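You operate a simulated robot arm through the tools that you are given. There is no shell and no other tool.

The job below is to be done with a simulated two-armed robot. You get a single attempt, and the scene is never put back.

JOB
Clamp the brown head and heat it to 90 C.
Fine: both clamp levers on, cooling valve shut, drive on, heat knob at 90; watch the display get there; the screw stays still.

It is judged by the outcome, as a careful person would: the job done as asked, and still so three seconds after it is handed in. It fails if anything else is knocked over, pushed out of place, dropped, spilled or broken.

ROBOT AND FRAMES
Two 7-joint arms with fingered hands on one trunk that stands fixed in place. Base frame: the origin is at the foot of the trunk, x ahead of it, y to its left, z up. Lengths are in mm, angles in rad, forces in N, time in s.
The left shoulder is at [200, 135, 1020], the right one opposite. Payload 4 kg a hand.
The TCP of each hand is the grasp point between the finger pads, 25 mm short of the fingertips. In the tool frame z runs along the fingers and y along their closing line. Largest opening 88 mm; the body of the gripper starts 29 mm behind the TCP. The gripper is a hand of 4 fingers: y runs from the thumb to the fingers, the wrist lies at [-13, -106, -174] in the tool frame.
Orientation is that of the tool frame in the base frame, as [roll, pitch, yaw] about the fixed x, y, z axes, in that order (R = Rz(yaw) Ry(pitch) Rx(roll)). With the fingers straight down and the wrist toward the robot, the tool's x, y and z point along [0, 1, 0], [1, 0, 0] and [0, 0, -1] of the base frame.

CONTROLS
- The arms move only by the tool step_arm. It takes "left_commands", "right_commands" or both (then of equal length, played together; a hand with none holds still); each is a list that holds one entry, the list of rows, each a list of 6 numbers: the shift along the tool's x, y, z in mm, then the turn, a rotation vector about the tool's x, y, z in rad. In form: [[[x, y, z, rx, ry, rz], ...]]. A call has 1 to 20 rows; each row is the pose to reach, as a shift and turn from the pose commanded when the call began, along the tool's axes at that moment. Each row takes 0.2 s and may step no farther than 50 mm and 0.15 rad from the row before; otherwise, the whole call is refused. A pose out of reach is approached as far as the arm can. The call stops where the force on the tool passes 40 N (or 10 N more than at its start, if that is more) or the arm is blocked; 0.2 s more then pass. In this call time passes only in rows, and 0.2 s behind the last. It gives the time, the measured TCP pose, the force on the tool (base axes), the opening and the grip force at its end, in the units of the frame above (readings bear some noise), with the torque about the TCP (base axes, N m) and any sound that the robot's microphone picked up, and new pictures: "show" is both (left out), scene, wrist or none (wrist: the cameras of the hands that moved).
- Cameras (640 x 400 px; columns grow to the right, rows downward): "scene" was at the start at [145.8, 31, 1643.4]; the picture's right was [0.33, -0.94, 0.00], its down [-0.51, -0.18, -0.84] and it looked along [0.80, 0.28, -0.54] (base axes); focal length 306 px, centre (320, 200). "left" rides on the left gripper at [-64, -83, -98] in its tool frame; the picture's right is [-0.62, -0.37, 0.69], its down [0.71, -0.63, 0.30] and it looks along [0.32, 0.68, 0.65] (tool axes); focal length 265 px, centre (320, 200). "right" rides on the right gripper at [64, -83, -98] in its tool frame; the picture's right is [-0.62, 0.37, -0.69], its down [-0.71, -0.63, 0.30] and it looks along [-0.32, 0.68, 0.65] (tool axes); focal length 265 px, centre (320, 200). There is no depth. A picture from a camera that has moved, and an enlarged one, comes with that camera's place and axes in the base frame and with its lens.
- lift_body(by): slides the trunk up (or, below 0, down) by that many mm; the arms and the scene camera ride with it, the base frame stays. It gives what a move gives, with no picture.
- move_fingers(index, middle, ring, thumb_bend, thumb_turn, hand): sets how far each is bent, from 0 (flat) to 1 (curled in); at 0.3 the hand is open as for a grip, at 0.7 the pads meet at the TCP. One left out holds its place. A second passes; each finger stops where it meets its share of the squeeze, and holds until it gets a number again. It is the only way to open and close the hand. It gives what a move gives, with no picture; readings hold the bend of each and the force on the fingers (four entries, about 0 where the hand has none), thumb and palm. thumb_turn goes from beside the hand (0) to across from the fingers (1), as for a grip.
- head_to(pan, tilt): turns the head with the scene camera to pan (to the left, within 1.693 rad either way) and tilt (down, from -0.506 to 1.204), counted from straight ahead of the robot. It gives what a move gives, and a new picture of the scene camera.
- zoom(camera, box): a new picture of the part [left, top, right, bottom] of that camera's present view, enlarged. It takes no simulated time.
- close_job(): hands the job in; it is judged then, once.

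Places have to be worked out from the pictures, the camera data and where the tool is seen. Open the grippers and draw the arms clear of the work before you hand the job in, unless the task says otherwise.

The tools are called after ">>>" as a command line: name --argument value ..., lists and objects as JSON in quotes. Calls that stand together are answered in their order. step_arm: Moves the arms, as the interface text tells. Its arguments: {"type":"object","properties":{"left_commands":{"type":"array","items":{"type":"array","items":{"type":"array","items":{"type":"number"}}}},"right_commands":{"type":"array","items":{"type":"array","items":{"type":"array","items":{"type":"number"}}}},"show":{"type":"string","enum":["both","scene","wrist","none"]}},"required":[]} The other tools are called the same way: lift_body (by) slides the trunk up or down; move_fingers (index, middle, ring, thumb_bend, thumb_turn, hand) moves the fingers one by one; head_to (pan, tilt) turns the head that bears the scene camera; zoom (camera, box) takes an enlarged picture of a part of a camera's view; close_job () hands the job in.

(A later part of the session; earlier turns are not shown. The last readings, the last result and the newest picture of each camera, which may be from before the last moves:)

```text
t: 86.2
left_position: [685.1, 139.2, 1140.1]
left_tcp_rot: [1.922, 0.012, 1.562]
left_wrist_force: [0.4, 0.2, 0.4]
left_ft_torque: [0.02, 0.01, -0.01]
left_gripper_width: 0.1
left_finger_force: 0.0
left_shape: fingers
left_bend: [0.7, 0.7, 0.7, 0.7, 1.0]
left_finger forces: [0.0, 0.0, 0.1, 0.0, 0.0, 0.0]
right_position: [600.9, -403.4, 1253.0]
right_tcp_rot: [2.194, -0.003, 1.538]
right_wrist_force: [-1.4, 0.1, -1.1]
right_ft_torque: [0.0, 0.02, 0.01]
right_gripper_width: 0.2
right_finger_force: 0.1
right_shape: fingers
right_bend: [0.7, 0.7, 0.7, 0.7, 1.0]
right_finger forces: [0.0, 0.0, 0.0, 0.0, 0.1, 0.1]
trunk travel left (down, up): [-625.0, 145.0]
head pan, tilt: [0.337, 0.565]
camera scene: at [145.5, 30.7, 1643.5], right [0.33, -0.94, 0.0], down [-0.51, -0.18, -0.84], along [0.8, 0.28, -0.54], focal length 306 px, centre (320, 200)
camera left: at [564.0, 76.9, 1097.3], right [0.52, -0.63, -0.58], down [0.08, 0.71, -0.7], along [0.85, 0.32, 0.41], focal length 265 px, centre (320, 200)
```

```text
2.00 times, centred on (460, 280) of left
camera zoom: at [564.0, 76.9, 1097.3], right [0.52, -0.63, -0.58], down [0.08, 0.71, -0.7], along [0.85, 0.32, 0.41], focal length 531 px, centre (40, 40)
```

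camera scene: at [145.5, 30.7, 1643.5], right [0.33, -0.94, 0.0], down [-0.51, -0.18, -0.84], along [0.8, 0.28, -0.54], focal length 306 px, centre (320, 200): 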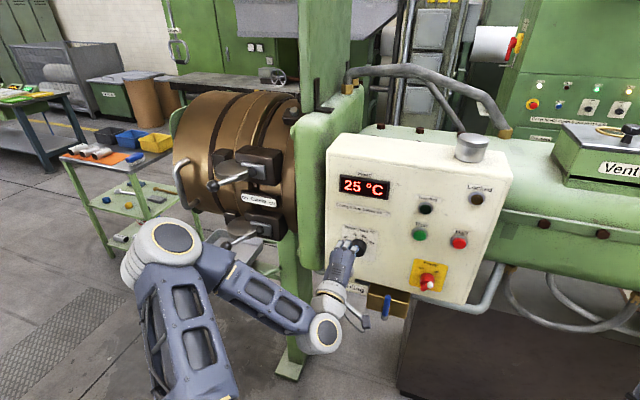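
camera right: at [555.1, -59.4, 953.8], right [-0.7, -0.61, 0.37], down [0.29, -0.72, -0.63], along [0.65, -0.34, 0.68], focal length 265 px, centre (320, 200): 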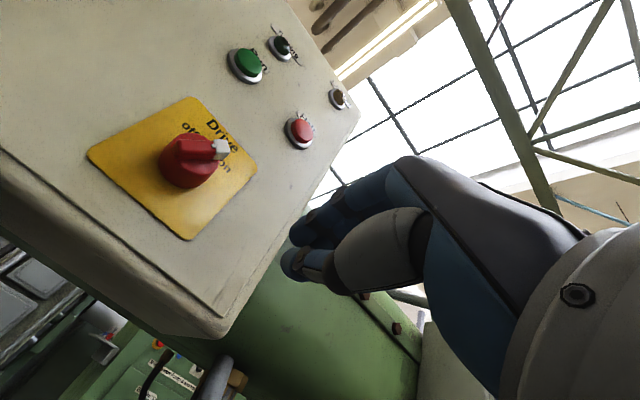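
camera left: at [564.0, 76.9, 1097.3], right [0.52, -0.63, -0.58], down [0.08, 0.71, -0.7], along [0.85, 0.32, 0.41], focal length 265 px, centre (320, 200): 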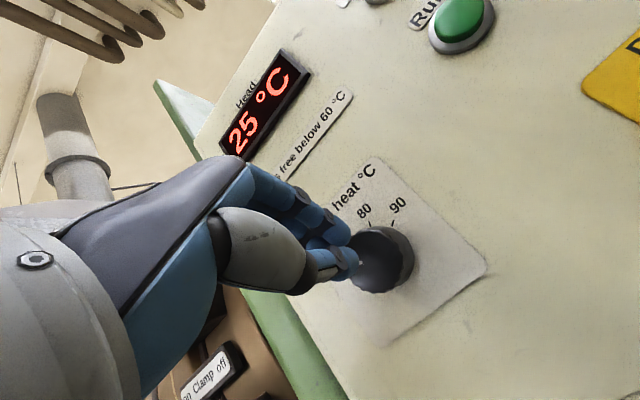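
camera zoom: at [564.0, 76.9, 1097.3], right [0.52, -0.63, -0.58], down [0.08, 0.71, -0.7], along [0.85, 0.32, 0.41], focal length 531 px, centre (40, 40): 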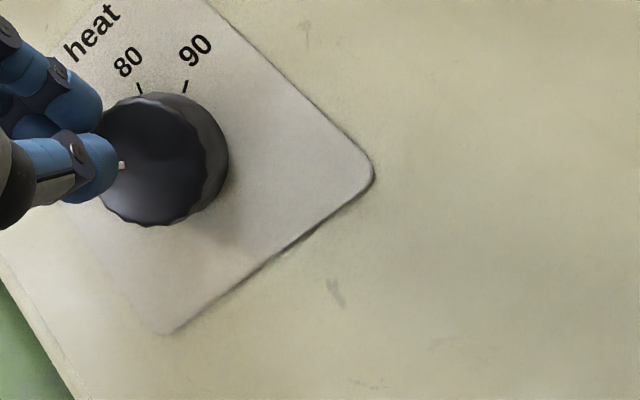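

Reach is exact here. I'll reduce the pitch to about 10°, centre on the knob's axis, and test counter-clockwise roll, which would be the starting grip angle.

>>> step_arm --left_commands '[[[-1, -8, 3, -0.09, 0, 0], [-3, -17, 6, -0.177, 0, 0]]]' --show "none"

>>> step_arm --left_commands '[[[0, 0, 0, 0, 0, -0.14], [0, 0, 0, 0, 0, -0.28], [0, 0, 0, 0, 0, -0.42], [0, 0, 0, 0, 0, -0.56], [0, 0, 0, 0, 0, -0.7]]]'

```text
t: 86.8
left_position: [686.1, 137.2, 1122.2]
left_tcp_rot: [1.742, 0.012, 1.561]
left_wrist_force: [-0.1, -0.4, 0.3]
left_ft_torque: [-0.02, 0.0, -0.02]
left_gripper_width: 0.2
left_finger_force: 0.1
left_shape: fingers
left_bend: [0.7, 0.7, 0.7, 0.7, 1.0]
left_finger forces: [0.0, 0.1, 0.1, 0.0, 0.1, 0.1]
right_position: [601.4, -403.6, 1253.7]
right_tcp_rot: [2.194, -0.003, 1.538]
right_wrist_force: [-0.5, 0.6, 0.1]
right_ft_torque: [0.0, -0.02, -0.01]
right_gripper_width: 0.0
right_finger_force: 0.0
right_shape: fingers
right_bend: [0.7, 0.7, 0.7, 0.7, 1.0]
right_finger forces: [0.1, 0.0, 0.0, 0.1, 0.0, 0.0]
trunk travel left (down, up): [-625.0, 145.0]
head pan, tilt: [0.337, 0.565]
```

```text
t: 88.0
left_position: [664.1, 176.7, 1134.9]
left_tcp_rot: [1.8, 0.7, 1.704]
left_wrist_force: [-0.3, -1.0, -0.1]
left_ft_torque: [0.0, 0.0, -0.01]
left_gripper_width: 0.1
left_finger_force: 0.0
left_shape: fingers
left_bend: [0.7, 0.7, 0.7, 0.7, 1.0]
left_finger forces: [0.1, 0.0, 0.0, 0.1, 0.0, 0.0]
left hand out of reach, approached as far as the arm can: row 2, 3, 4, 5
right_position: [601.5, -402.7, 1254.2]
right_tcp_rot: [2.193, -0.003, 1.537]
right_wrist_force: [-0.6, -0.1, 0.7]
right_ft_torque: [0.01, 0.02, 0.0]
right_gripper_width: 0.0
right_finger_force: 0.0
right_shape: fingers
right_bend: [0.7, 0.7, 0.7, 0.7, 1.0]
right_finger forces: [0.1, 0.0, 0.1, 0.1, 0.1, 0.1]
trunk travel left (down, up): [-625.0, 145.0]
head pan, tilt: [0.337, 0.565]
camera scene: at [145.9, 31.0, 1643.4], right [0.33, -0.94, 0.0], down [-0.51, -0.18, -0.84], along [0.8, 0.28, -0.54], focal length 306 px, centre (320, 200)
camera left: at [561.6, 75.8, 1132.3], right [0.69, -0.72, 0.01], down [0.14, 0.12, -0.98], along [0.71, 0.68, 0.19], focal length 265 px, centre (320, 200)
```

scene: 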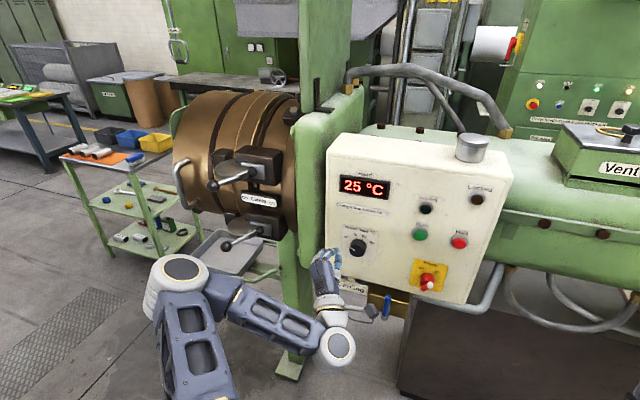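
left: 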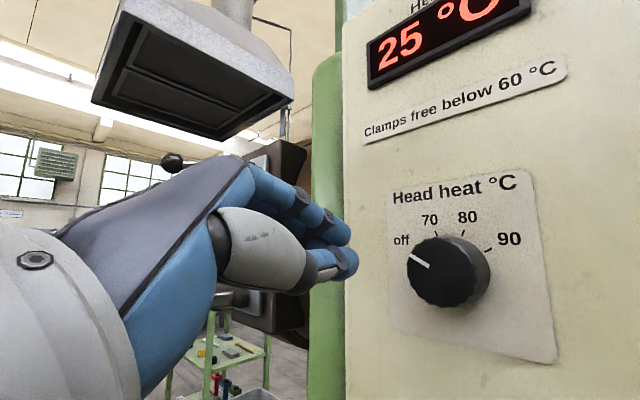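

Counter-clockwise roll isn't available here. I'll return to zero roll on the axis and test clockwise roll instead.

>>> step_arm --left_commands '[[[-5, -7, 4, 0, 0, 0.14], [-10, -13, 8, 0, 0, 0.28], [-14, -20, 12, 0, 0, 0.42], [-19, -26, 16, 0, 0, 0.56], [-24, -32, 20, 0, 0, 0.7]]]' --show "none"

>>> step_arm --left_commands '[[[0, 0, 0, 0, 0, 0.14], [0, 0, 0, 0, 0, 0.28], [0, 0, 0, 0, 0, 0.42], [0, 0, 0, 0, 0, 0.56], [0, 0, 0, 0, 0, 0.7]]]'

```text
t: 89.2
left_position: [682.1, 135.9, 1123.9]
left_tcp_rot: [1.745, 0.01, 1.562]
left_wrist_force: [-0.1, -0.1, 0.3]
left_ft_torque: [-0.01, 0.01, -0.03]
left_gripper_width: 0.0
left_finger_force: 0.0
left_shape: fingers
left_bend: [0.7, 0.7, 0.7, 0.7, 1.0]
left_finger forces: [0.0, 0.0, 0.0, 0.0, 0.0, 0.0]
right_position: [601.2, -402.9, 1253.0]
right_tcp_rot: [2.194, -0.002, 1.536]
right_wrist_force: [0.6, -0.8, -1.2]
right_ft_torque: [-0.03, 0.02, 0.01]
right_gripper_width: 0.1
right_finger_force: 0.1
right_shape: fingers
right_bend: [0.7, 0.7, 0.7, 0.7, 1.0]
right_finger forces: [0.1, 0.0, 0.0, 0.1, 0.0, 0.1]
trunk travel left (down, up): [-625.0, 145.0]
head pan, tilt: [0.337, 0.565]
```

```text
t: 90.4
left_position: [683.0, 138.2, 1123.7]
left_tcp_rot: [1.795, -0.679, 1.417]
left_wrist_force: [-0.7, 0.5, 0.6]
left_ft_torque: [0.0, 0.03, 0.02]
left_gripper_width: 0.0
left_finger_force: 0.0
left_shape: fingers
left_bend: [0.7, 0.7, 0.7, 0.7, 1.0]
left_finger forces: [0.0, 0.1, 0.1, 0.0, 0.1, 0.0]
right_position: [601.6, -404.1, 1253.1]
right_tcp_rot: [2.194, -0.003, 1.536]
right_wrist_force: [1.3, 0.4, 0.7]
right_ft_torque: [-0.01, 0.02, 0.05]
right_gripper_width: 0.0
right_finger_force: 0.0
right_shape: fingers
right_bend: [0.7, 0.7, 0.7, 0.7, 1.0]
right_finger forces: [0.0, 0.0, 0.0, 0.0, 0.0, 0.0]
trunk travel left (down, up): [-625.0, 145.0]
head pan, tilt: [0.337, 0.565]
camera scene: at [146.0, 30.9, 1643.4], right [0.33, -0.94, 0.0], down [-0.51, -0.18, -0.84], along [0.8, 0.28, -0.54], focal length 306 px, centre (320, 200)
camera left: at [567.1, 143.5, 1038.9], right [0.56, -0.25, -0.79], down [0.31, 0.95, -0.08], along [0.77, -0.19, 0.61], focal length 265 px, centre (320, 200)
```

scene: 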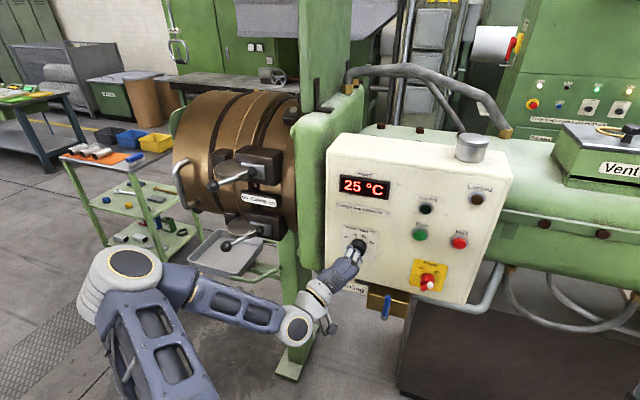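
left: 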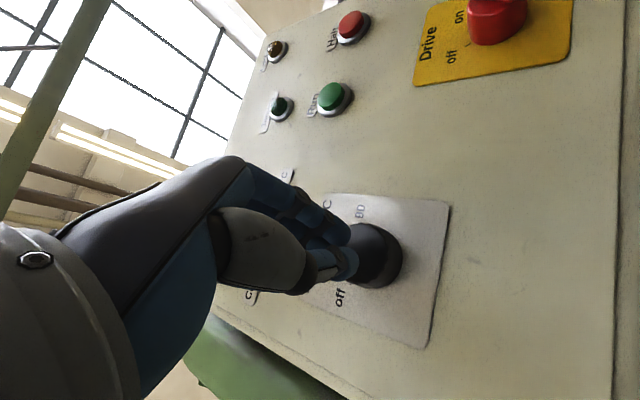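

Clockwise roll works with the position exact. I'll test further clockwise to find the usable range.

>>> step_arm --left_commands '[[[0, 0, 0, 0, 0, 0.14], [0, 0, 0, 0, 0, 0.28], [0, 0, 0, 0, 0, 0.42], [0, 0, 0, 0, 0, 0.56], [0, 0, 0, 0, 0, 0.7], [0, 0, 0, 0, 0, 0.84], [0, 0, 0, 0, 0, 0.98], [0, 0, 0, 0, 0, 1.12], [0, 0, 0, 0, 0, 1.26], [0, 0, 0, 0, 0, 1.4]]]'

```text
t: 92.6
left_position: [681.9, 138.5, 1126.0]
left_tcp_rot: [-1.915, -1.027, -1.283]
left_wrist_force: [0.3, 0.4, 0.4]
left_ft_torque: [0.02, 0.0, -0.01]
left_gripper_width: 0.0
left_finger_force: 0.2
left_shape: fingers
left_bend: [0.7, 0.7, 0.7, 0.7, 1.0]
left_finger forces: [0.0, 0.0, 0.0, 0.0, 0.1, 0.0]
right_position: [600.3, -402.7, 1254.2]
right_tcp_rot: [2.193, -0.004, 1.537]
right_wrist_force: [-0.4, 0.4, -0.8]
right_ft_torque: [0.01, -0.04, -0.02]
right_gripper_width: 0.0
right_finger_force: 0.0
right_shape: fingers
right_bend: [0.7, 0.7, 0.7, 0.7, 1.0]
right_finger forces: [0.0, 0.1, 0.1, 0.0, 0.0, 0.0]
trunk travel left (down, up): [-625.0, 145.0]
head pan, tilt: [0.337, 0.565]
camera scene: at [145.9, 31.2, 1643.4], right [0.33, -0.94, 0.0], down [-0.51, -0.18, -0.84], along [0.8, 0.28, -0.54], focal length 306 px, centre (320, 200)
camera left: at [583.9, 245.1, 1129.2], right [0.63, 0.62, -0.47], down [0.46, 0.19, 0.87], along [0.63, -0.76, -0.17], focal length 265 px, centre (320, 200)
```

scene: 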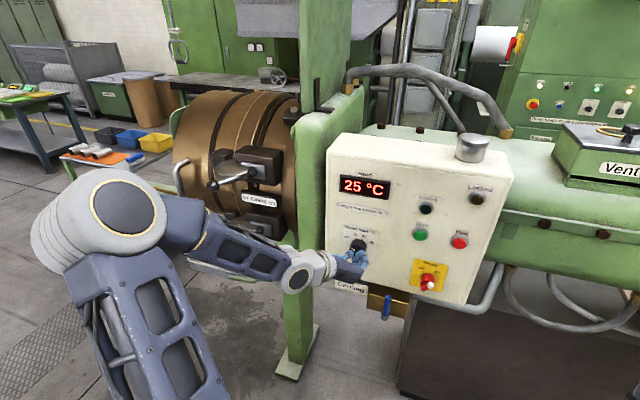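
left: 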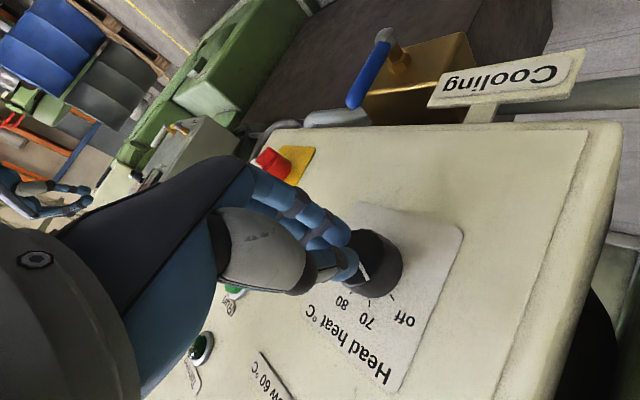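

The full 0–120° clockwise roll is available with the position exact, just what the knob needs. I'll roll back to zero, level the tool axis with the knob's axis, and open the hand.

>>> step_arm --left_commands '[[[0, 0, 0, 0, 0, -0.14], [0, 0, 0, 0, 0, -0.28], [0, 0, 0, 0, 0, -0.42], [0, 0, 0, 0, 0, -0.56], [0, 0, 0, 0, 0, -0.7], [0, 0, 0, 0, 0, -0.84], [0, 0, 0, 0, 0, -0.98], [0, 0, 0, 0, 0, -1.12], [0, 0, 0, 0, 0, -1.26], [0, 0, 0, 0, 0, -1.4], [0, 0, 0, 0, 0, -1.54], [0, 0, 0, 0, 0, -1.68], [0, 0, 0, 0, 0, -1.82], [0, 0, 0, 0, 0, -1.96], [0, 0, 0, 0, 0, -2.1]]]' --show "none"

>>> step_arm --left_commands '[[[0, -2, -3, -0.09, 0, 0], [0, -3, -5, -0.175, 0, 0]]]' --show "none"

>>> move_fingers --hand "left" --index 0.35 --middle 0.35 --ring 0.35 --thumb_bend 0.35 --thumb_turn 1

>>> zoom --camera "left" --box '[0, 0, 640, 400]'

>>> zoom --camera "scene" --box '[300, 200, 420, 300]'

```text
t: 95.8
left_position: [683.4, 137.6, 1125.7]
left_tcp_rot: [1.743, 0.015, 1.559]
left_wrist_force: [-0.2, -0.3, 0.8]
left_ft_torque: [-0.02, -0.05, 0.01]
left_gripper_width: 0.2
left_finger_force: 0.1
left_shape: fingers
left_bend: [0.7, 0.7, 0.7, 0.7, 1.0]
left_finger forces: [0.1, 0.1, 0.1, 0.0, 0.0, 0.0]
right_position: [601.6, -402.1, 1252.8]
right_tcp_rot: [2.194, -0.003, 1.538]
right_wrist_force: [0.3, -0.2, -0.3]
right_ft_torque: [-0.01, 0.0, 0.0]
right_gripper_width: 0.0
right_finger_force: 0.1
right_shape: fingers
right_bend: [0.7, 0.7, 0.7, 0.7, 1.0]
right_finger forces: [0.1, 0.1, 0.1, 0.1, 0.0, 0.0]
trunk travel left (down, up): [-625.0, 145.0]
head pan, tilt: [0.337, 0.565]
```

```text
t: 96.4
left_position: [676.4, 141.0, 1126.4]
left_tcp_rot: [1.57, 0.011, 1.561]
left_wrist_force: [0.4, 1.2, 0.0]
left_ft_torque: [0.03, 0.0, 0.01]
left_gripper_width: 0.0
left_finger_force: 0.1
left_shape: fingers
left_bend: [0.7, 0.7, 0.7, 0.7, 1.0]
left_finger forces: [0.0, 0.0, 0.0, 0.0, 0.0, 0.0]
left hand out of reach, approached as far as the arm can: row 2
right_position: [601.6, -402.7, 1254.1]
right_tcp_rot: [2.194, -0.003, 1.537]
right_wrist_force: [0.7, 0.4, 0.7]
right_ft_torque: [0.0, 0.04, 0.02]
right_gripper_width: 0.2
right_finger_force: 0.0
right_shape: fingers
right_bend: [0.7, 0.7, 0.7, 0.7, 1.0]
right_finger forces: [0.1, 0.0, 0.1, 0.1, 0.0, 0.0]
trunk travel left (down, up): [-625.0, 145.0]
head pan, tilt: [0.337, 0.565]
```

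```text
t: 97.4
left_position: [676.3, 141.6, 1127.4]
left_tcp_rot: [1.57, 0.012, 1.558]
left_wrist_force: [0.0, 0.1, -0.4]
left_ft_torque: [0.02, -0.01, 0.02]
left_gripper_width: 73.5
left_finger_force: 0.0
left_shape: fingers
left_bend: [0.35, 0.35, 0.35, 0.35, 0.98]
left_finger forces: [0.1, 0.0, 0.0, 0.0, 0.0, 0.0]
right_position: [601.6, -404.5, 1253.0]
right_tcp_rot: [2.193, -0.003, 1.538]
right_wrist_force: [-0.9, 0.6, -0.5]
right_ft_torque: [-0.01, -0.02, 0.02]
right_gripper_width: 0.0
right_finger_force: 0.1
right_shape: fingers
right_bend: [0.7, 0.7, 0.7, 0.7, 1.0]
right_finger forces: [0.0, 0.0, 0.0, 0.1, 0.0, 0.0]
trunk travel left (down, up): [-625.0, 145.0]
head pan, tilt: [0.337, 0.565]
```

```text
1.00 times, centred on (320, 200) of left (not enlarged: the box is as wide or as high as the picture)
camera zoom: at [576.4, 78.3, 1044.3], right [0.69, -0.63, -0.36], down [0.31, 0.7, -0.64], along [0.66, 0.32, 0.68], focal length 265 px, centre (320, 200)
```

zoom: 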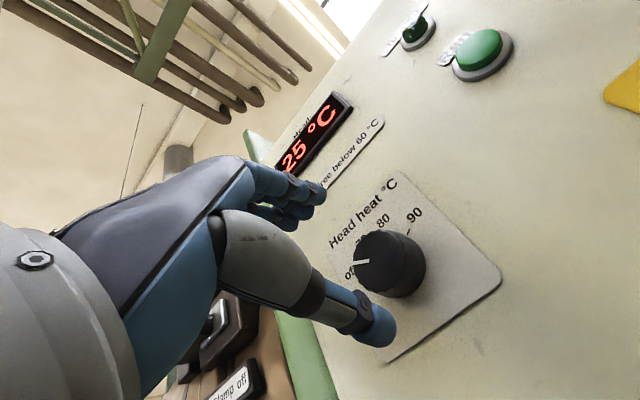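

```text
4.00 times, centred on (360, 250) of scene
camera zoom: at [145.9, 31.0, 1643.4], right [0.33, -0.94, 0.0], down [-0.51, -0.18, -0.84], along [0.8, 0.28, -0.54], focal length 1223 px, centre (160, 0)
```

zoom: 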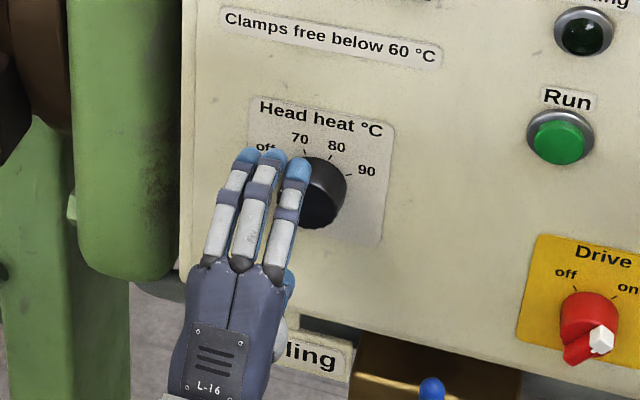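

The hand is open to 73 mm. Fully level at zero roll is just at the reach limit, so I'll use 5° pitch and 0.1 rad roll, centre on the knob (136,1121) and advance to x=700 with the fingers straddling the knob above and below.

>>> step_arm --left_commands '[[[-3, -3, 8, 0.045, 0, 0.05], [-5, -6, 16, 0.087, 0, 0.1], [-5, -6, 24, 0.087, 0, 0.1]]]'

>>> zoom --camera "left" --box '[220, 140, 520, 370]'

>>> zoom --camera "scene" --box '[300, 200, 420, 300]'

```text
t: 98.2
left_position: [700.8, 136.0, 1120.0]
left_tcp_rot: [1.657, -0.087, 1.556]
left_wrist_force: [-0.3, -0.5, -0.1]
left_ft_torque: [-0.01, 0.0, -0.01]
left_gripper_width: 73.6
left_finger_force: 0.0
left_shape: fingers
left_bend: [0.35, 0.35, 0.35, 0.35, 0.98]
left_finger forces: [0.1, 0.0, 0.0, 0.0, 0.1, 0.0]
right_position: [601.1, -402.5, 1253.9]
right_tcp_rot: [2.195, -0.003, 1.537]
right_wrist_force: [0.1, -0.1, -0.3]
right_ft_torque: [0.0, 0.02, 0.02]
right_gripper_width: 0.0
right_finger_force: 0.1
right_shape: fingers
right_bend: [0.7, 0.7, 0.7, 0.7, 1.0]
right_finger forces: [0.0, 0.0, 0.0, 0.0, 0.0, 0.0]
trunk travel left (down, up): [-625.0, 145.0]
head pan, tilt: [0.337, 0.565]
camera scene: at [145.8, 31.0, 1643.4], right [0.33, -0.94, 0.0], down [-0.51, -0.18, -0.84], along [0.8, 0.28, -0.54], focal length 306 px, centre (320, 200)
camera left: at [593.4, 80.2, 1040.3], right [0.65, -0.59, -0.48], down [0.26, 0.77, -0.59], along [0.71, 0.26, 0.65], focal length 265 px, centre (320, 200)
```

scene: 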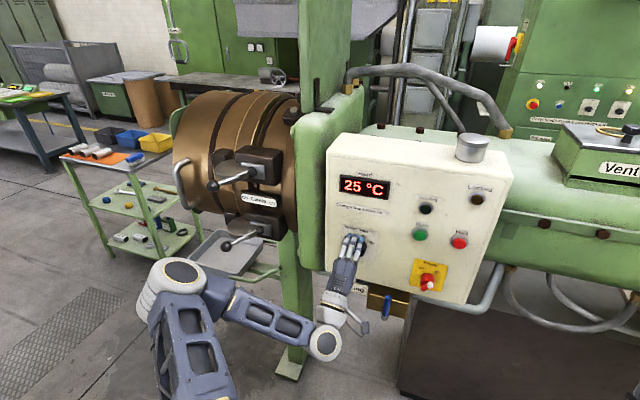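
left: 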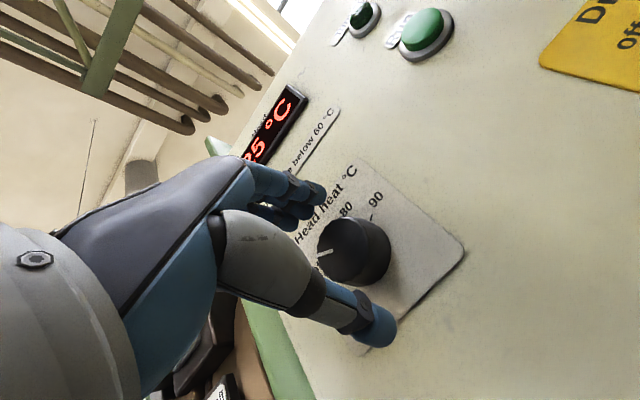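

```text
1.74 times, centred on (370, 255) of left
camera zoom: at [593.4, 80.2, 1040.3], right [0.65, -0.59, -0.48], down [0.26, 0.77, -0.59], along [0.71, 0.26, 0.65], focal length 462 px, centre (233, 104)
```

zoom: 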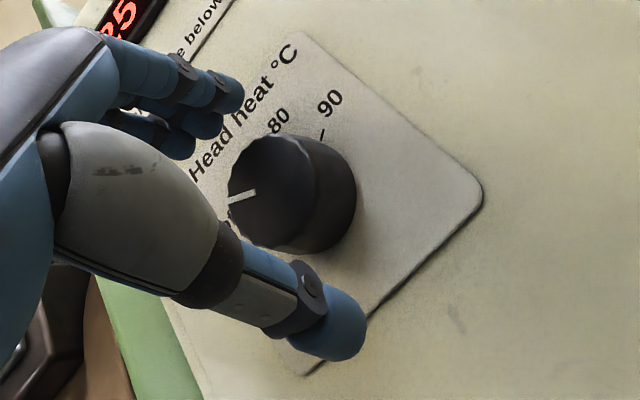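

```text
4.00 times, centred on (360, 250) of scene
camera zoom: at [145.8, 31.0, 1643.4], right [0.33, -0.94, 0.0], down [-0.51, -0.18, -0.84], along [0.8, 0.28, -0.54], focal length 1223 px, centre (160, 0)
```

zoom: 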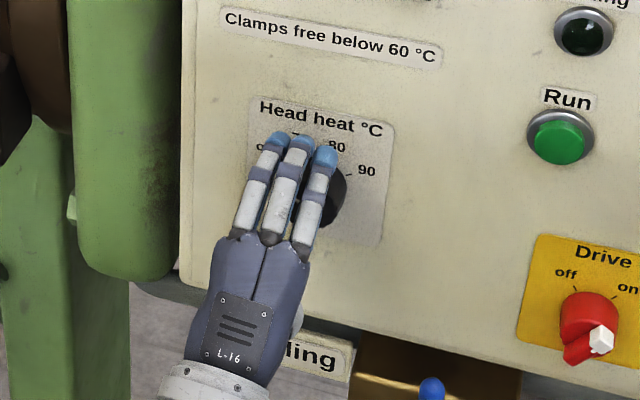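

The hand is centred on the axis. I'll advance slowly to x≈718, watching for fingertip contact with the panel.

>>> step_arm --left_commands '[[[0, 0, 5, 0, 0, 0], [0, 0, 10, 0, 0, 0], [0, 0, 14, 0, 0, 0], [0, 1, 17, 0, 0, 0]]]' --show "none"

>>> zoom --camera "left" --box '[220, 140, 520, 370]'

>>> zoom --camera "scene" --box '[300, 200, 420, 300]'

```text
t: 99.2
left_position: [716.1, 136.3, 1119.5]
left_tcp_rot: [1.658, -0.089, 1.556]
left_wrist_force: [0.6, -0.4, -0.2]
left_ft_torque: [0.01, 0.01, -0.01]
left_gripper_width: 74.0
left_finger_force: 0.0
left_shape: fingers
left_bend: [0.35, 0.35, 0.35, 0.35, 0.98]
left_finger forces: [0.0, 0.0, 0.0, 0.1, 0.0, 0.0]
right_position: [601.5, -403.3, 1252.7]
right_tcp_rot: [2.194, -0.002, 1.535]
right_wrist_force: [-0.1, -0.1, -0.6]
right_ft_torque: [0.01, 0.04, 0.03]
right_gripper_width: 0.0
right_finger_force: 0.1
right_shape: fingers
right_bend: [0.7, 0.7, 0.7, 0.7, 1.0]
right_finger forces: [0.0, 0.0, 0.0, 0.1, 0.0, 0.0]
trunk travel left (down, up): [-625.0, 145.0]
head pan, tilt: [0.337, 0.565]
```

```text
1.74 times, centred on (370, 255) of left
camera zoom: at [610.5, 81.6, 1040.4], right [0.65, -0.59, -0.48], down [0.26, 0.77, -0.59], along [0.71, 0.26, 0.65], focal length 462 px, centre (233, 104)
```

zoom: 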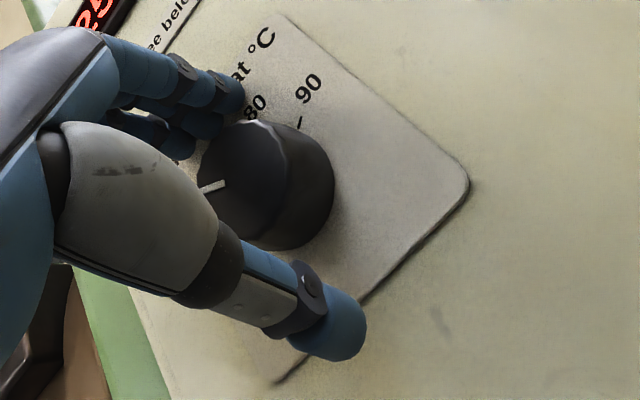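

```text
4.00 times, centred on (360, 250) of scene
camera zoom: at [145.9, 31.0, 1643.4], right [0.33, -0.94, 0.0], down [-0.51, -0.18, -0.84], along [0.8, 0.28, -0.54], focal length 1223 px, centre (160, 0)
```

zoom: 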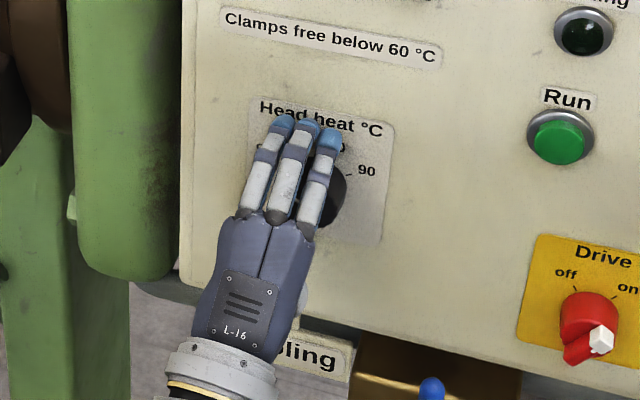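

No contact, and the knob sits between fingers and thumb. I'll close the grip on it.

>>> move_fingers --hand "left" --index 0.6 --middle 0.6 --ring 0.6 --thumb_bend 0.6

>>> zoom --camera "left" --box '[220, 140, 520, 370]'

>>> zoom --camera "scene" --box '[300, 200, 420, 300]'

```text
t: 100.2
left_position: [716.7, 136.2, 1120.8]
left_tcp_rot: [1.655, -0.087, 1.556]
left_wrist_force: [0.8, -0.1, 7.6]
left_ft_torque: [-0.03, -0.2, 0.04]
left_gripper_width: 34.5
left_finger_force: 6.8
left_shape: fingers
left_bend: [0.52, 0.55, 0.6, 0.55, 1.0]
left_finger forces: [5.5, 4.6, 0.1, 0.0, 3.1, 0.0]
right_position: [601.2, -402.4, 1253.6]
right_tcp_rot: [2.194, -0.004, 1.538]
right_wrist_force: [-1.1, -0.3, 0.5]
right_ft_torque: [-0.01, 0.01, 0.0]
right_gripper_width: 0.0
right_finger_force: 0.0
right_shape: fingers
right_bend: [0.7, 0.7, 0.7, 0.7, 1.0]
right_finger forces: [0.0, 0.0, 0.0, 0.1, 0.1, 0.0]
trunk travel left (down, up): [-625.0, 145.0]
head pan, tilt: [0.337, 0.565]
```

```text
1.74 times, centred on (370, 255) of left
camera zoom: at [610.3, 81.5, 1040.8], right [0.65, -0.59, -0.48], down [0.26, 0.77, -0.59], along [0.71, 0.26, 0.65], focal length 462 px, centre (233, 104)
```

zoom: 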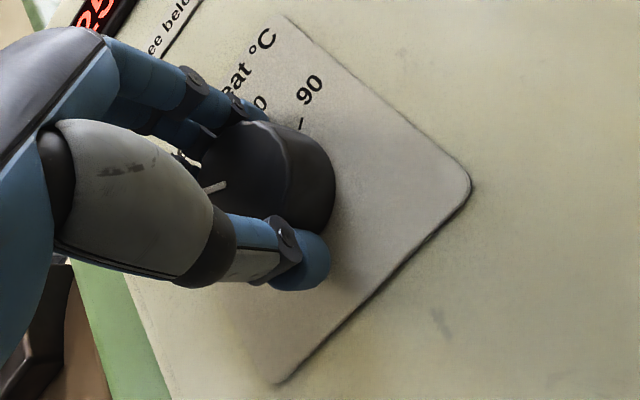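

```text
4.00 times, centred on (360, 250) of scene
camera zoom: at [145.7, 30.9, 1643.5], right [0.33, -0.94, 0.0], down [-0.51, -0.18, -0.84], along [0.8, 0.28, -0.54], focal length 1223 px, centre (160, 0)
```

zoom: 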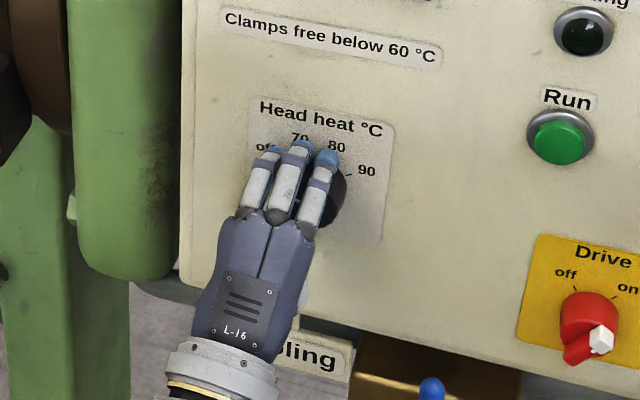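

Index and middle grip the knob at about 5 N each against the thumb, and the TCP is centred. I'll turn clockwise 0.56 rad and check that the knob follows.

>>> step_arm --left_commands '[[[0, 0, 0, 0, 0, 0.1], [0, 0, 0, 0, 0, 0.2], [0, 0, 0, 0, 0, 0.3], [0, 0, 0, 0, 0, 0.4], [0, 0, 0, 0, 0, 0.5], [0, 0, 0, 0, 0, 0.56]]]'

>>> zoom --camera "left" --box '[220, 140, 520, 370]'

>>> zoom --camera "scene" --box '[300, 200, 420, 300]'

```text
t: 101.6
left_position: [716.3, 135.5, 1119.7]
left_tcp_rot: [1.676, -0.645, 1.499]
left_wrist_force: [-2.1, -2.1, 5.7]
left_ft_torque: [0.0, -0.15, -0.04]
left_gripper_width: 33.9
left_finger_force: 7.2
left_shape: fingers
left_bend: [0.52, 0.55, 0.6, 0.56, 1.0]
left_finger forces: [4.9, 5.3, 0.0, 0.0, 3.2, 0.0]
right_position: [601.7, -403.4, 1253.5]
right_tcp_rot: [2.194, -0.003, 1.537]
right_wrist_force: [1.3, 0.5, 0.5]
right_ft_torque: [0.0, 0.02, -0.03]
right_gripper_width: 0.0
right_finger_force: 0.0
right_shape: fingers
right_bend: [0.7, 0.7, 0.7, 0.7, 1.0]
right_finger forces: [0.1, 0.0, 0.1, 0.0, 0.0, 0.0]
trunk travel left (down, up): [-625.0, 145.0]
head pan, tilt: [0.337, 0.565]
camera scene: at [145.6, 30.8, 1643.5], right [0.33, -0.94, 0.0], down [-0.51, -0.18, -0.84], along [0.8, 0.28, -0.54], focal length 306 px, centre (320, 200)
camera left: at [609.9, 137.3, 1024.4], right [0.63, -0.28, -0.72], down [0.3, 0.95, -0.1], along [0.71, -0.16, 0.68], focal length 265 px, centre (320, 200)
```

scene: 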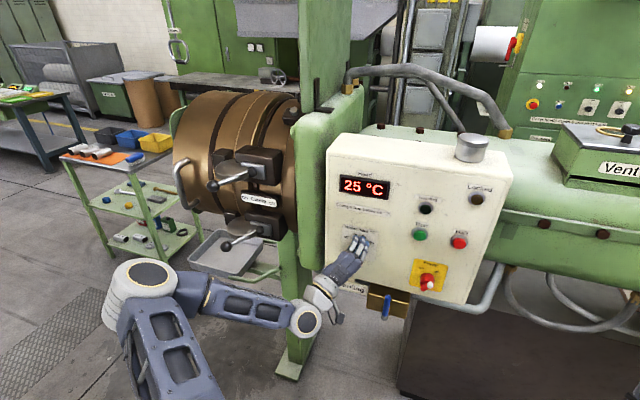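
left: 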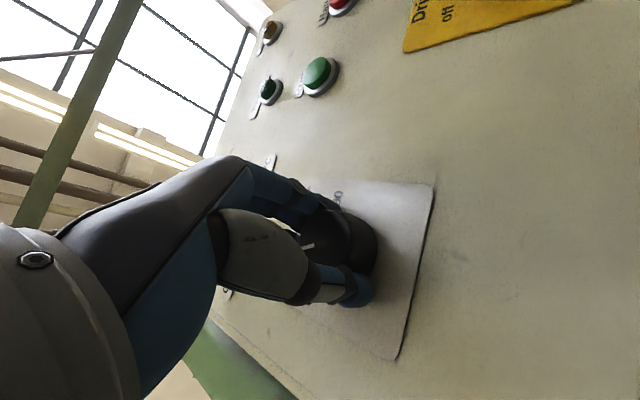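

```text
1.74 times, centred on (370, 255) of left
camera zoom: at [609.9, 137.3, 1024.4], right [0.63, -0.28, -0.72], down [0.3, 0.95, -0.1], along [0.71, -0.16, 0.68], focal length 462 px, centre (233, 104)
```

zoom: 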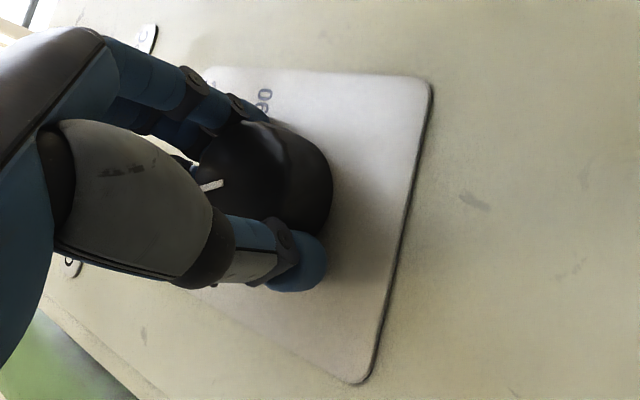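

```text
4.00 times, centred on (360, 250) of scene
camera zoom: at [145.6, 30.8, 1643.5], right [0.33, -0.94, 0.0], down [-0.51, -0.18, -0.84], along [0.8, 0.28, -0.54], focal length 1223 px, centre (160, 0)
```

zoom: 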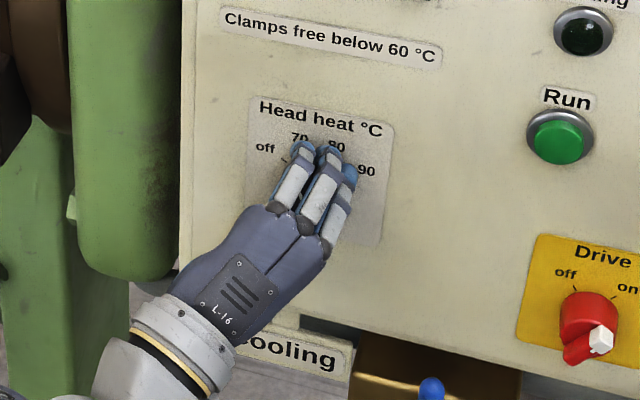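

The pointer stays fixed in the hand's view, so the knob turns with the hand without slipping. I'll continue clockwise for another 1.5 rad toward 90.

>>> step_arm --left_commands '[[[0, 0, 0, 0, 0, 0.1], [0, 0, 0, 0, 0, 0.2], [0, 0, 0, 0, 0, 0.3], [0, 0, 0, 0, 0, 0.4], [0, 0, 0, 0, 0, 0.5], [0, 0, 0, 0, 0, 0.6], [0, 0, 0, 0, 0, 0.7], [0, 0, 0, 0, 0, 0.8], [0, 0, 0, 0, 0, 0.9], [0, 0, 0, 0, 0, 1.0], [0, 0, 0, 0, 0, 1.1], [0, 0, 0, 0, 0, 1.2], [0, 0, 0, 0, 0, 1.3], [0, 0, 0, 0, 0, 1.4], [0, 0, 0, 0, 0, 1.47]]]'

>>> zoom --camera "left" --box '[220, 140, 520, 370]'

>>> zoom --camera "scene" --box '[300, 200, 420, 300]'

```text
t: 104.8
left_position: [716.1, 137.4, 1118.7]
left_tcp_rot: [-1.735, -1.016, -1.437]
left_wrist_force: [1.5, -4.4, 2.8]
left_ft_torque: [-0.05, -0.11, -0.02]
left_gripper_width: 33.2
left_finger_force: 5.7
left_shape: fingers
left_bend: [0.54, 0.56, 0.6, 0.55, 1.0]
left_finger forces: [3.2, 4.1, 0.0, 0.0, 4.5, 0.1]
right_position: [601.5, -404.0, 1253.7]
right_tcp_rot: [2.193, -0.003, 1.537]
right_wrist_force: [-0.7, -0.9, -0.1]
right_ft_torque: [0.0, 0.0, -0.02]
right_gripper_width: 0.0
right_finger_force: 0.1
right_shape: fingers
right_bend: [0.7, 0.7, 0.7, 0.7, 1.0]
right_finger forces: [0.0, 0.1, 0.0, 0.0, 0.0, 0.0]
trunk travel left (down, up): [-625.0, 145.0]
head pan, tilt: [0.337, 0.565]
camera scene: at [145.9, 30.9, 1643.4], right [0.33, -0.94, 0.0], down [-0.51, -0.18, -0.84], along [0.8, 0.28, -0.54], focal length 306 px, centre (320, 200)
camera left: at [618.2, 242.7, 1117.3], right [0.67, 0.63, -0.39], down [0.38, 0.16, 0.91], along [0.64, -0.76, -0.13], focal length 265 px, centre (320, 200)
```

scene: 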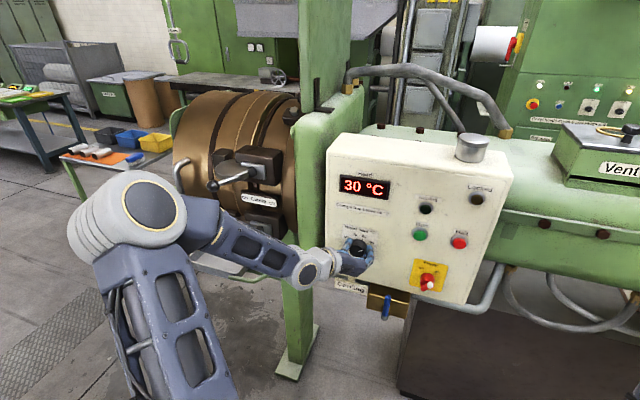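
left: 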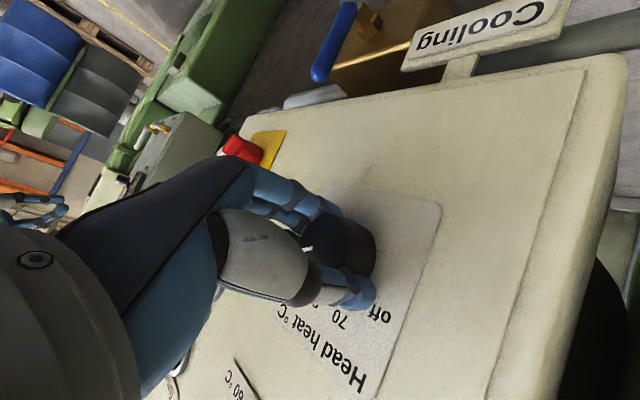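

```text
1.74 times, centred on (370, 255) of left
camera zoom: at [618.2, 242.7, 1117.3], right [0.67, 0.63, -0.39], down [0.38, 0.16, 0.91], along [0.64, -0.76, -0.13], focal length 462 px, centre (233, 104)
```

zoom: 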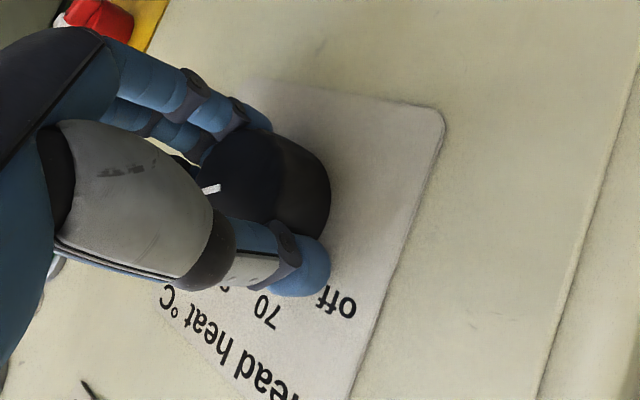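

```text
4.00 times, centred on (360, 250) of scene
camera zoom: at [145.9, 30.9, 1643.4], right [0.33, -0.94, 0.0], down [-0.51, -0.18, -0.84], along [0.8, 0.28, -0.54], focal length 1223 px, centre (160, 0)
```

zoom: 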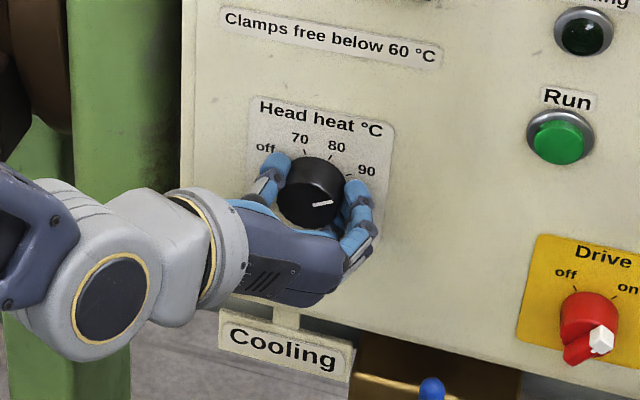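

The display already reads 30 °C and the pointer is at about 90. I'll turn 0.08 rad more to complete 120°, then release.

>>> step_arm --left_commands '[[[0, 0, 0, 0, 0, 0.04], [0, 0, 0, 0, 0, 0.08]]]' --show "none"

>>> zoom --camera "scene" --box '[330, 225, 390, 270]'

>>> zoom --camera "left" --box '[220, 140, 520, 370]'

```text
t: 105.4
left_position: [717.2, 135.8, 1119.3]
left_tcp_rot: [-1.718, -0.939, -1.46]
left_wrist_force: [-2.6, -2.7, 3.0]
left_ft_torque: [-0.09, -0.09, 0.0]
left_gripper_width: 33.2
left_finger_force: 6.2
left_shape: fingers
left_bend: [0.55, 0.56, 0.6, 0.54, 1.0]
left_finger forces: [2.6, 3.6, 0.1, 0.1, 5.7, 0.1]
right_position: [601.5, -403.1, 1253.3]
right_tcp_rot: [2.195, -0.004, 1.538]
right_wrist_force: [-0.4, -0.4, -0.1]
right_ft_torque: [-0.05, 0.02, 0.0]
right_gripper_width: 0.0
right_finger_force: 0.0
right_shape: fingers
right_bend: [0.7, 0.7, 0.7, 0.7, 1.0]
right_finger forces: [0.1, 0.0, 0.0, 0.0, 0.0, 0.0]
trunk travel left (down, up): [-625.0, 145.0]
head pan, tilt: [0.337, 0.565]
```

```text
8.89 times, centred on (360, 248) of scene
camera zoom: at [145.6, 30.9, 1643.4], right [0.33, -0.94, 0.0], down [-0.51, -0.18, -0.84], along [0.8, 0.28, -0.54], focal length 2718 px, centre (-36, -222)
```

zoom: 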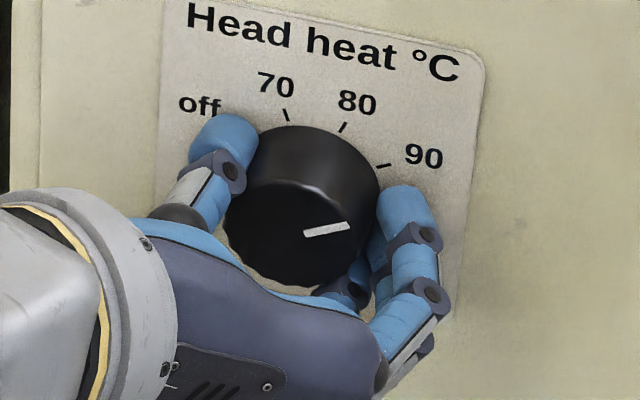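

```text
1.74 times, centred on (370, 255) of left
camera zoom: at [619.2, 242.9, 1125.4], right [0.67, 0.66, -0.34], down [0.39, 0.09, 0.92], along [0.63, -0.75, -0.19], focal length 462 px, centre (233, 104)
```

zoom: 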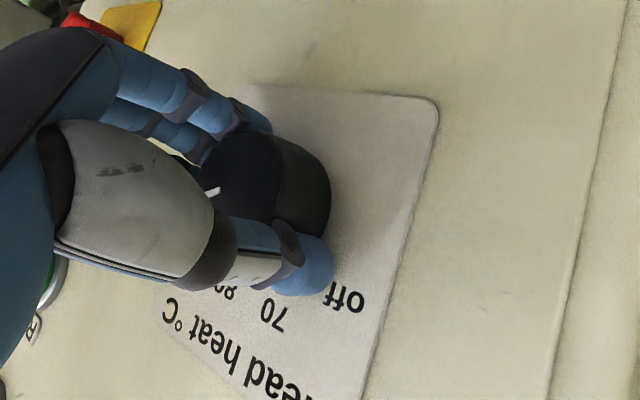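

The pointer is exactly parallel to the 90 tick. I'll open the fingers and back straight off the knob.

>>> move_fingers --hand "left" --index 0.35 --middle 0.35 --ring 0.35 --thumb_bend 0.35

>>> step_arm --left_commands '[[[0, 0, -8, 0, 0, 0], [0, 0, -20, 0, 0, 0], [0, 0, -40, 0, 0, 0]]]' --show "scene"

>>> zoom --camera "scene" --box '[330, 170, 450, 300]'

```text
t: 106.4
left_position: [716.8, 136.1, 1120.2]
left_tcp_rot: [-1.714, -0.938, -1.461]
left_wrist_force: [0.1, 0.4, 0.2]
left_ft_torque: [-0.01, 0.01, -0.02]
left_gripper_width: 73.9
left_finger_force: 0.0
left_shape: fingers
left_bend: [0.35, 0.35, 0.35, 0.35, 0.98]
left_finger forces: [0.1, 0.1, 0.0, 0.0, 0.0, 0.0]
right_position: [601.3, -403.5, 1253.2]
right_tcp_rot: [2.194, -0.004, 1.539]
right_wrist_force: [0.0, 0.1, 0.2]
right_ft_torque: [-0.01, -0.02, 0.05]
right_gripper_width: 0.0
right_finger_force: 0.1
right_shape: fingers
right_bend: [0.7, 0.7, 0.7, 0.7, 1.0]
right_finger forces: [0.1, 0.0, 0.1, 0.0, 0.0, 0.0]
trunk travel left (down, up): [-625.0, 145.0]
head pan, tilt: [0.337, 0.565]
```

```text
t: 107.2
left_position: [677.2, 136.5, 1123.5]
left_tcp_rot: [-1.717, -0.94, -1.46]
left_wrist_force: [0.8, -0.3, 0.2]
left_ft_torque: [0.01, -0.02, -0.01]
left_gripper_width: 74.0
left_finger_force: 0.1
left_shape: fingers
left_bend: [0.35, 0.35, 0.35, 0.35, 0.98]
left_finger forces: [0.1, 0.1, 0.0, 0.0, 0.0, 0.0]
right_position: [602.4, -403.1, 1253.2]
right_tcp_rot: [2.194, -0.003, 1.535]
right_wrist_force: [0.5, -0.1, -0.5]
right_ft_torque: [0.0, -0.02, -0.03]
right_gripper_width: 0.0
right_finger_force: 0.0
right_shape: fingers
right_bend: [0.7, 0.7, 0.7, 0.7, 1.0]
right_finger forces: [0.0, 0.0, 0.0, 0.0, 0.0, 0.0]
trunk travel left (down, up): [-625.0, 145.0]
head pan, tilt: [0.337, 0.565]
camera scene: at [146.0, 31.0, 1643.4], right [0.33, -0.94, 0.0], down [-0.51, -0.18, -0.84], along [0.8, 0.28, -0.54], focal length 306 px, centre (320, 200)
```

scene: 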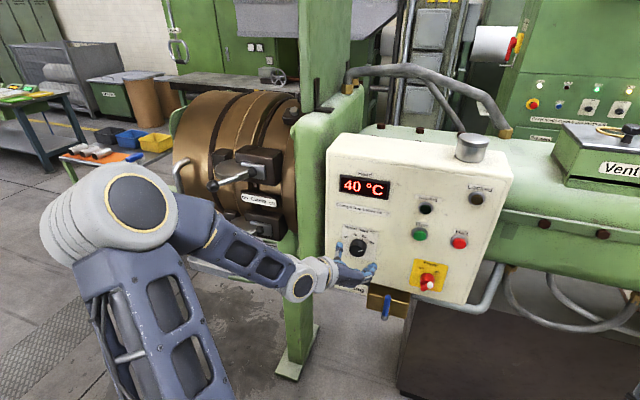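

```text
3.08 times, centred on (390, 235) of scene
camera zoom: at [146.0, 31.0, 1643.4], right [0.33, -0.94, 0.0], down [-0.51, -0.18, -0.84], along [0.8, 0.28, -0.54], focal length 941 px, centre (105, 92)
```

zoom: 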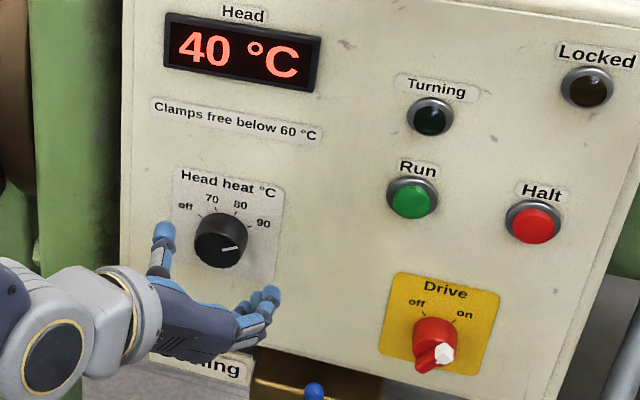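

It reads 40 °C and rising, the "Turning" lamp is dark, and the knob holds at 90. I'll roll the left hand back in place to retrace the way out.

>>> step_arm --left_commands '[[[0, 0, 0, 0, 0, -0.14], [0, 0, 0, 0, 0, -0.28], [0, 0, 0, 0, 0, -0.42], [0, 0, 0, 0, 0, -0.56], [0, 0, 0, 0, 0, -0.7], [0, 0, 0, 0, 0, -0.84], [0, 0, 0, 0, 0, -0.98], [0, 0, 0, 0, 0, -1.12], [0, 0, 0, 0, 0, -1.26], [0, 0, 0, 0, 0, -1.4], [0, 0, 0, 0, 0, -1.54], [0, 0, 0, 0, 0, -1.68], [0, 0, 0, 0, 0, -1.82], [0, 0, 0, 0, 0, -1.92]]]' --show "scene"

```text
t: 110.2
left_position: [676.7, 135.8, 1122.4]
left_tcp_rot: [1.66, -0.275, 1.54]
left_wrist_force: [-0.9, 0.6, -0.9]
left_ft_torque: [0.01, -0.01, 0.02]
left_gripper_width: 73.9
left_finger_force: 0.2
left_shape: fingers
left_bend: [0.35, 0.35, 0.35, 0.35, 0.98]
left_finger forces: [0.0, 0.0, 0.1, 0.0, 0.1, 0.1]
right_position: [601.9, -402.0, 1254.1]
right_tcp_rot: [2.192, -0.003, 1.537]
right_wrist_force: [0.0, -0.2, 0.7]
right_ft_torque: [0.0, 0.05, 0.01]
right_gripper_width: 0.0
right_finger_force: 0.0
right_shape: fingers
right_bend: [0.7, 0.7, 0.7, 0.7, 1.0]
right_finger forces: [0.0, 0.1, 0.0, 0.0, 0.0, 0.0]
trunk travel left (down, up): [-625.0, 145.0]
head pan, tilt: [0.337, 0.565]
camera scene: at [145.8, 31.1, 1643.4], right [0.33, -0.94, 0.0], down [-0.51, -0.18, -0.84], along [0.8, 0.28, -0.54], focal length 306 px, centre (320, 200)
```

scene: 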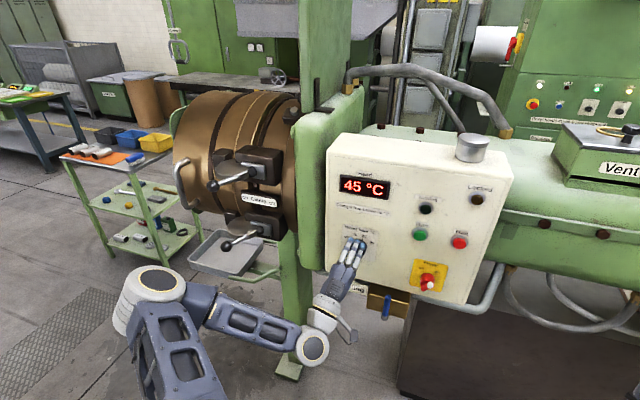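

The display reads 45 °C. I'll raise and pitch the left hand back the way it came in.

>>> step_arm --left_commands '[[[4, 12, -10, 0.1, -0.028, -0.054], [11, 28, -15, 0.2, -0.056, -0.108], [18, 44, -18, 0.3, -0.084, -0.162], [25, 60, -20, 0.4, -0.112, -0.216], [31, 76, -22, 0.5, -0.14, -0.27]]]' --show "scene"

```text
t: 111.4
left_position: [665.0, 145.4, 1206.1]
left_tcp_rot: [2.171, 0.022, 1.5]
left_wrist_force: [-0.3, -0.6, 0.0]
left_ft_torque: [-0.01, -0.02, 0.02]
left_gripper_width: 73.9
left_finger_force: 0.2
left_shape: fingers
left_bend: [0.35, 0.35, 0.35, 0.35, 0.98]
left_finger forces: [0.0, 0.0, 0.0, 0.0, 0.0, 0.1]
left hand out of reach, approached as far as the arm can: row 4
right_position: [601.9, -403.3, 1252.8]
right_tcp_rot: [2.195, -0.003, 1.535]
right_wrist_force: [0.4, -0.5, 1.0]
right_ft_torque: [-0.03, 0.04, 0.0]
right_gripper_width: 0.0
right_finger_force: 0.0
right_shape: fingers
right_bend: [0.7, 0.7, 0.7, 0.7, 1.0]
right_finger forces: [0.1, 0.0, 0.0, 0.0, 0.0, 0.0]
trunk travel left (down, up): [-625.0, 145.0]
head pan, tilt: [0.337, 0.565]
camera scene: at [146.1, 31.1, 1643.3], right [0.33, -0.94, 0.0], down [-0.51, -0.18, -0.84], along [0.8, 0.28, -0.54], focal length 306 px, centre (320, 200)
```

scene: 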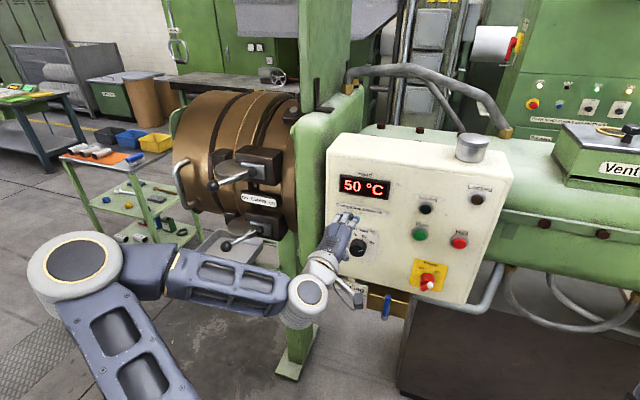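

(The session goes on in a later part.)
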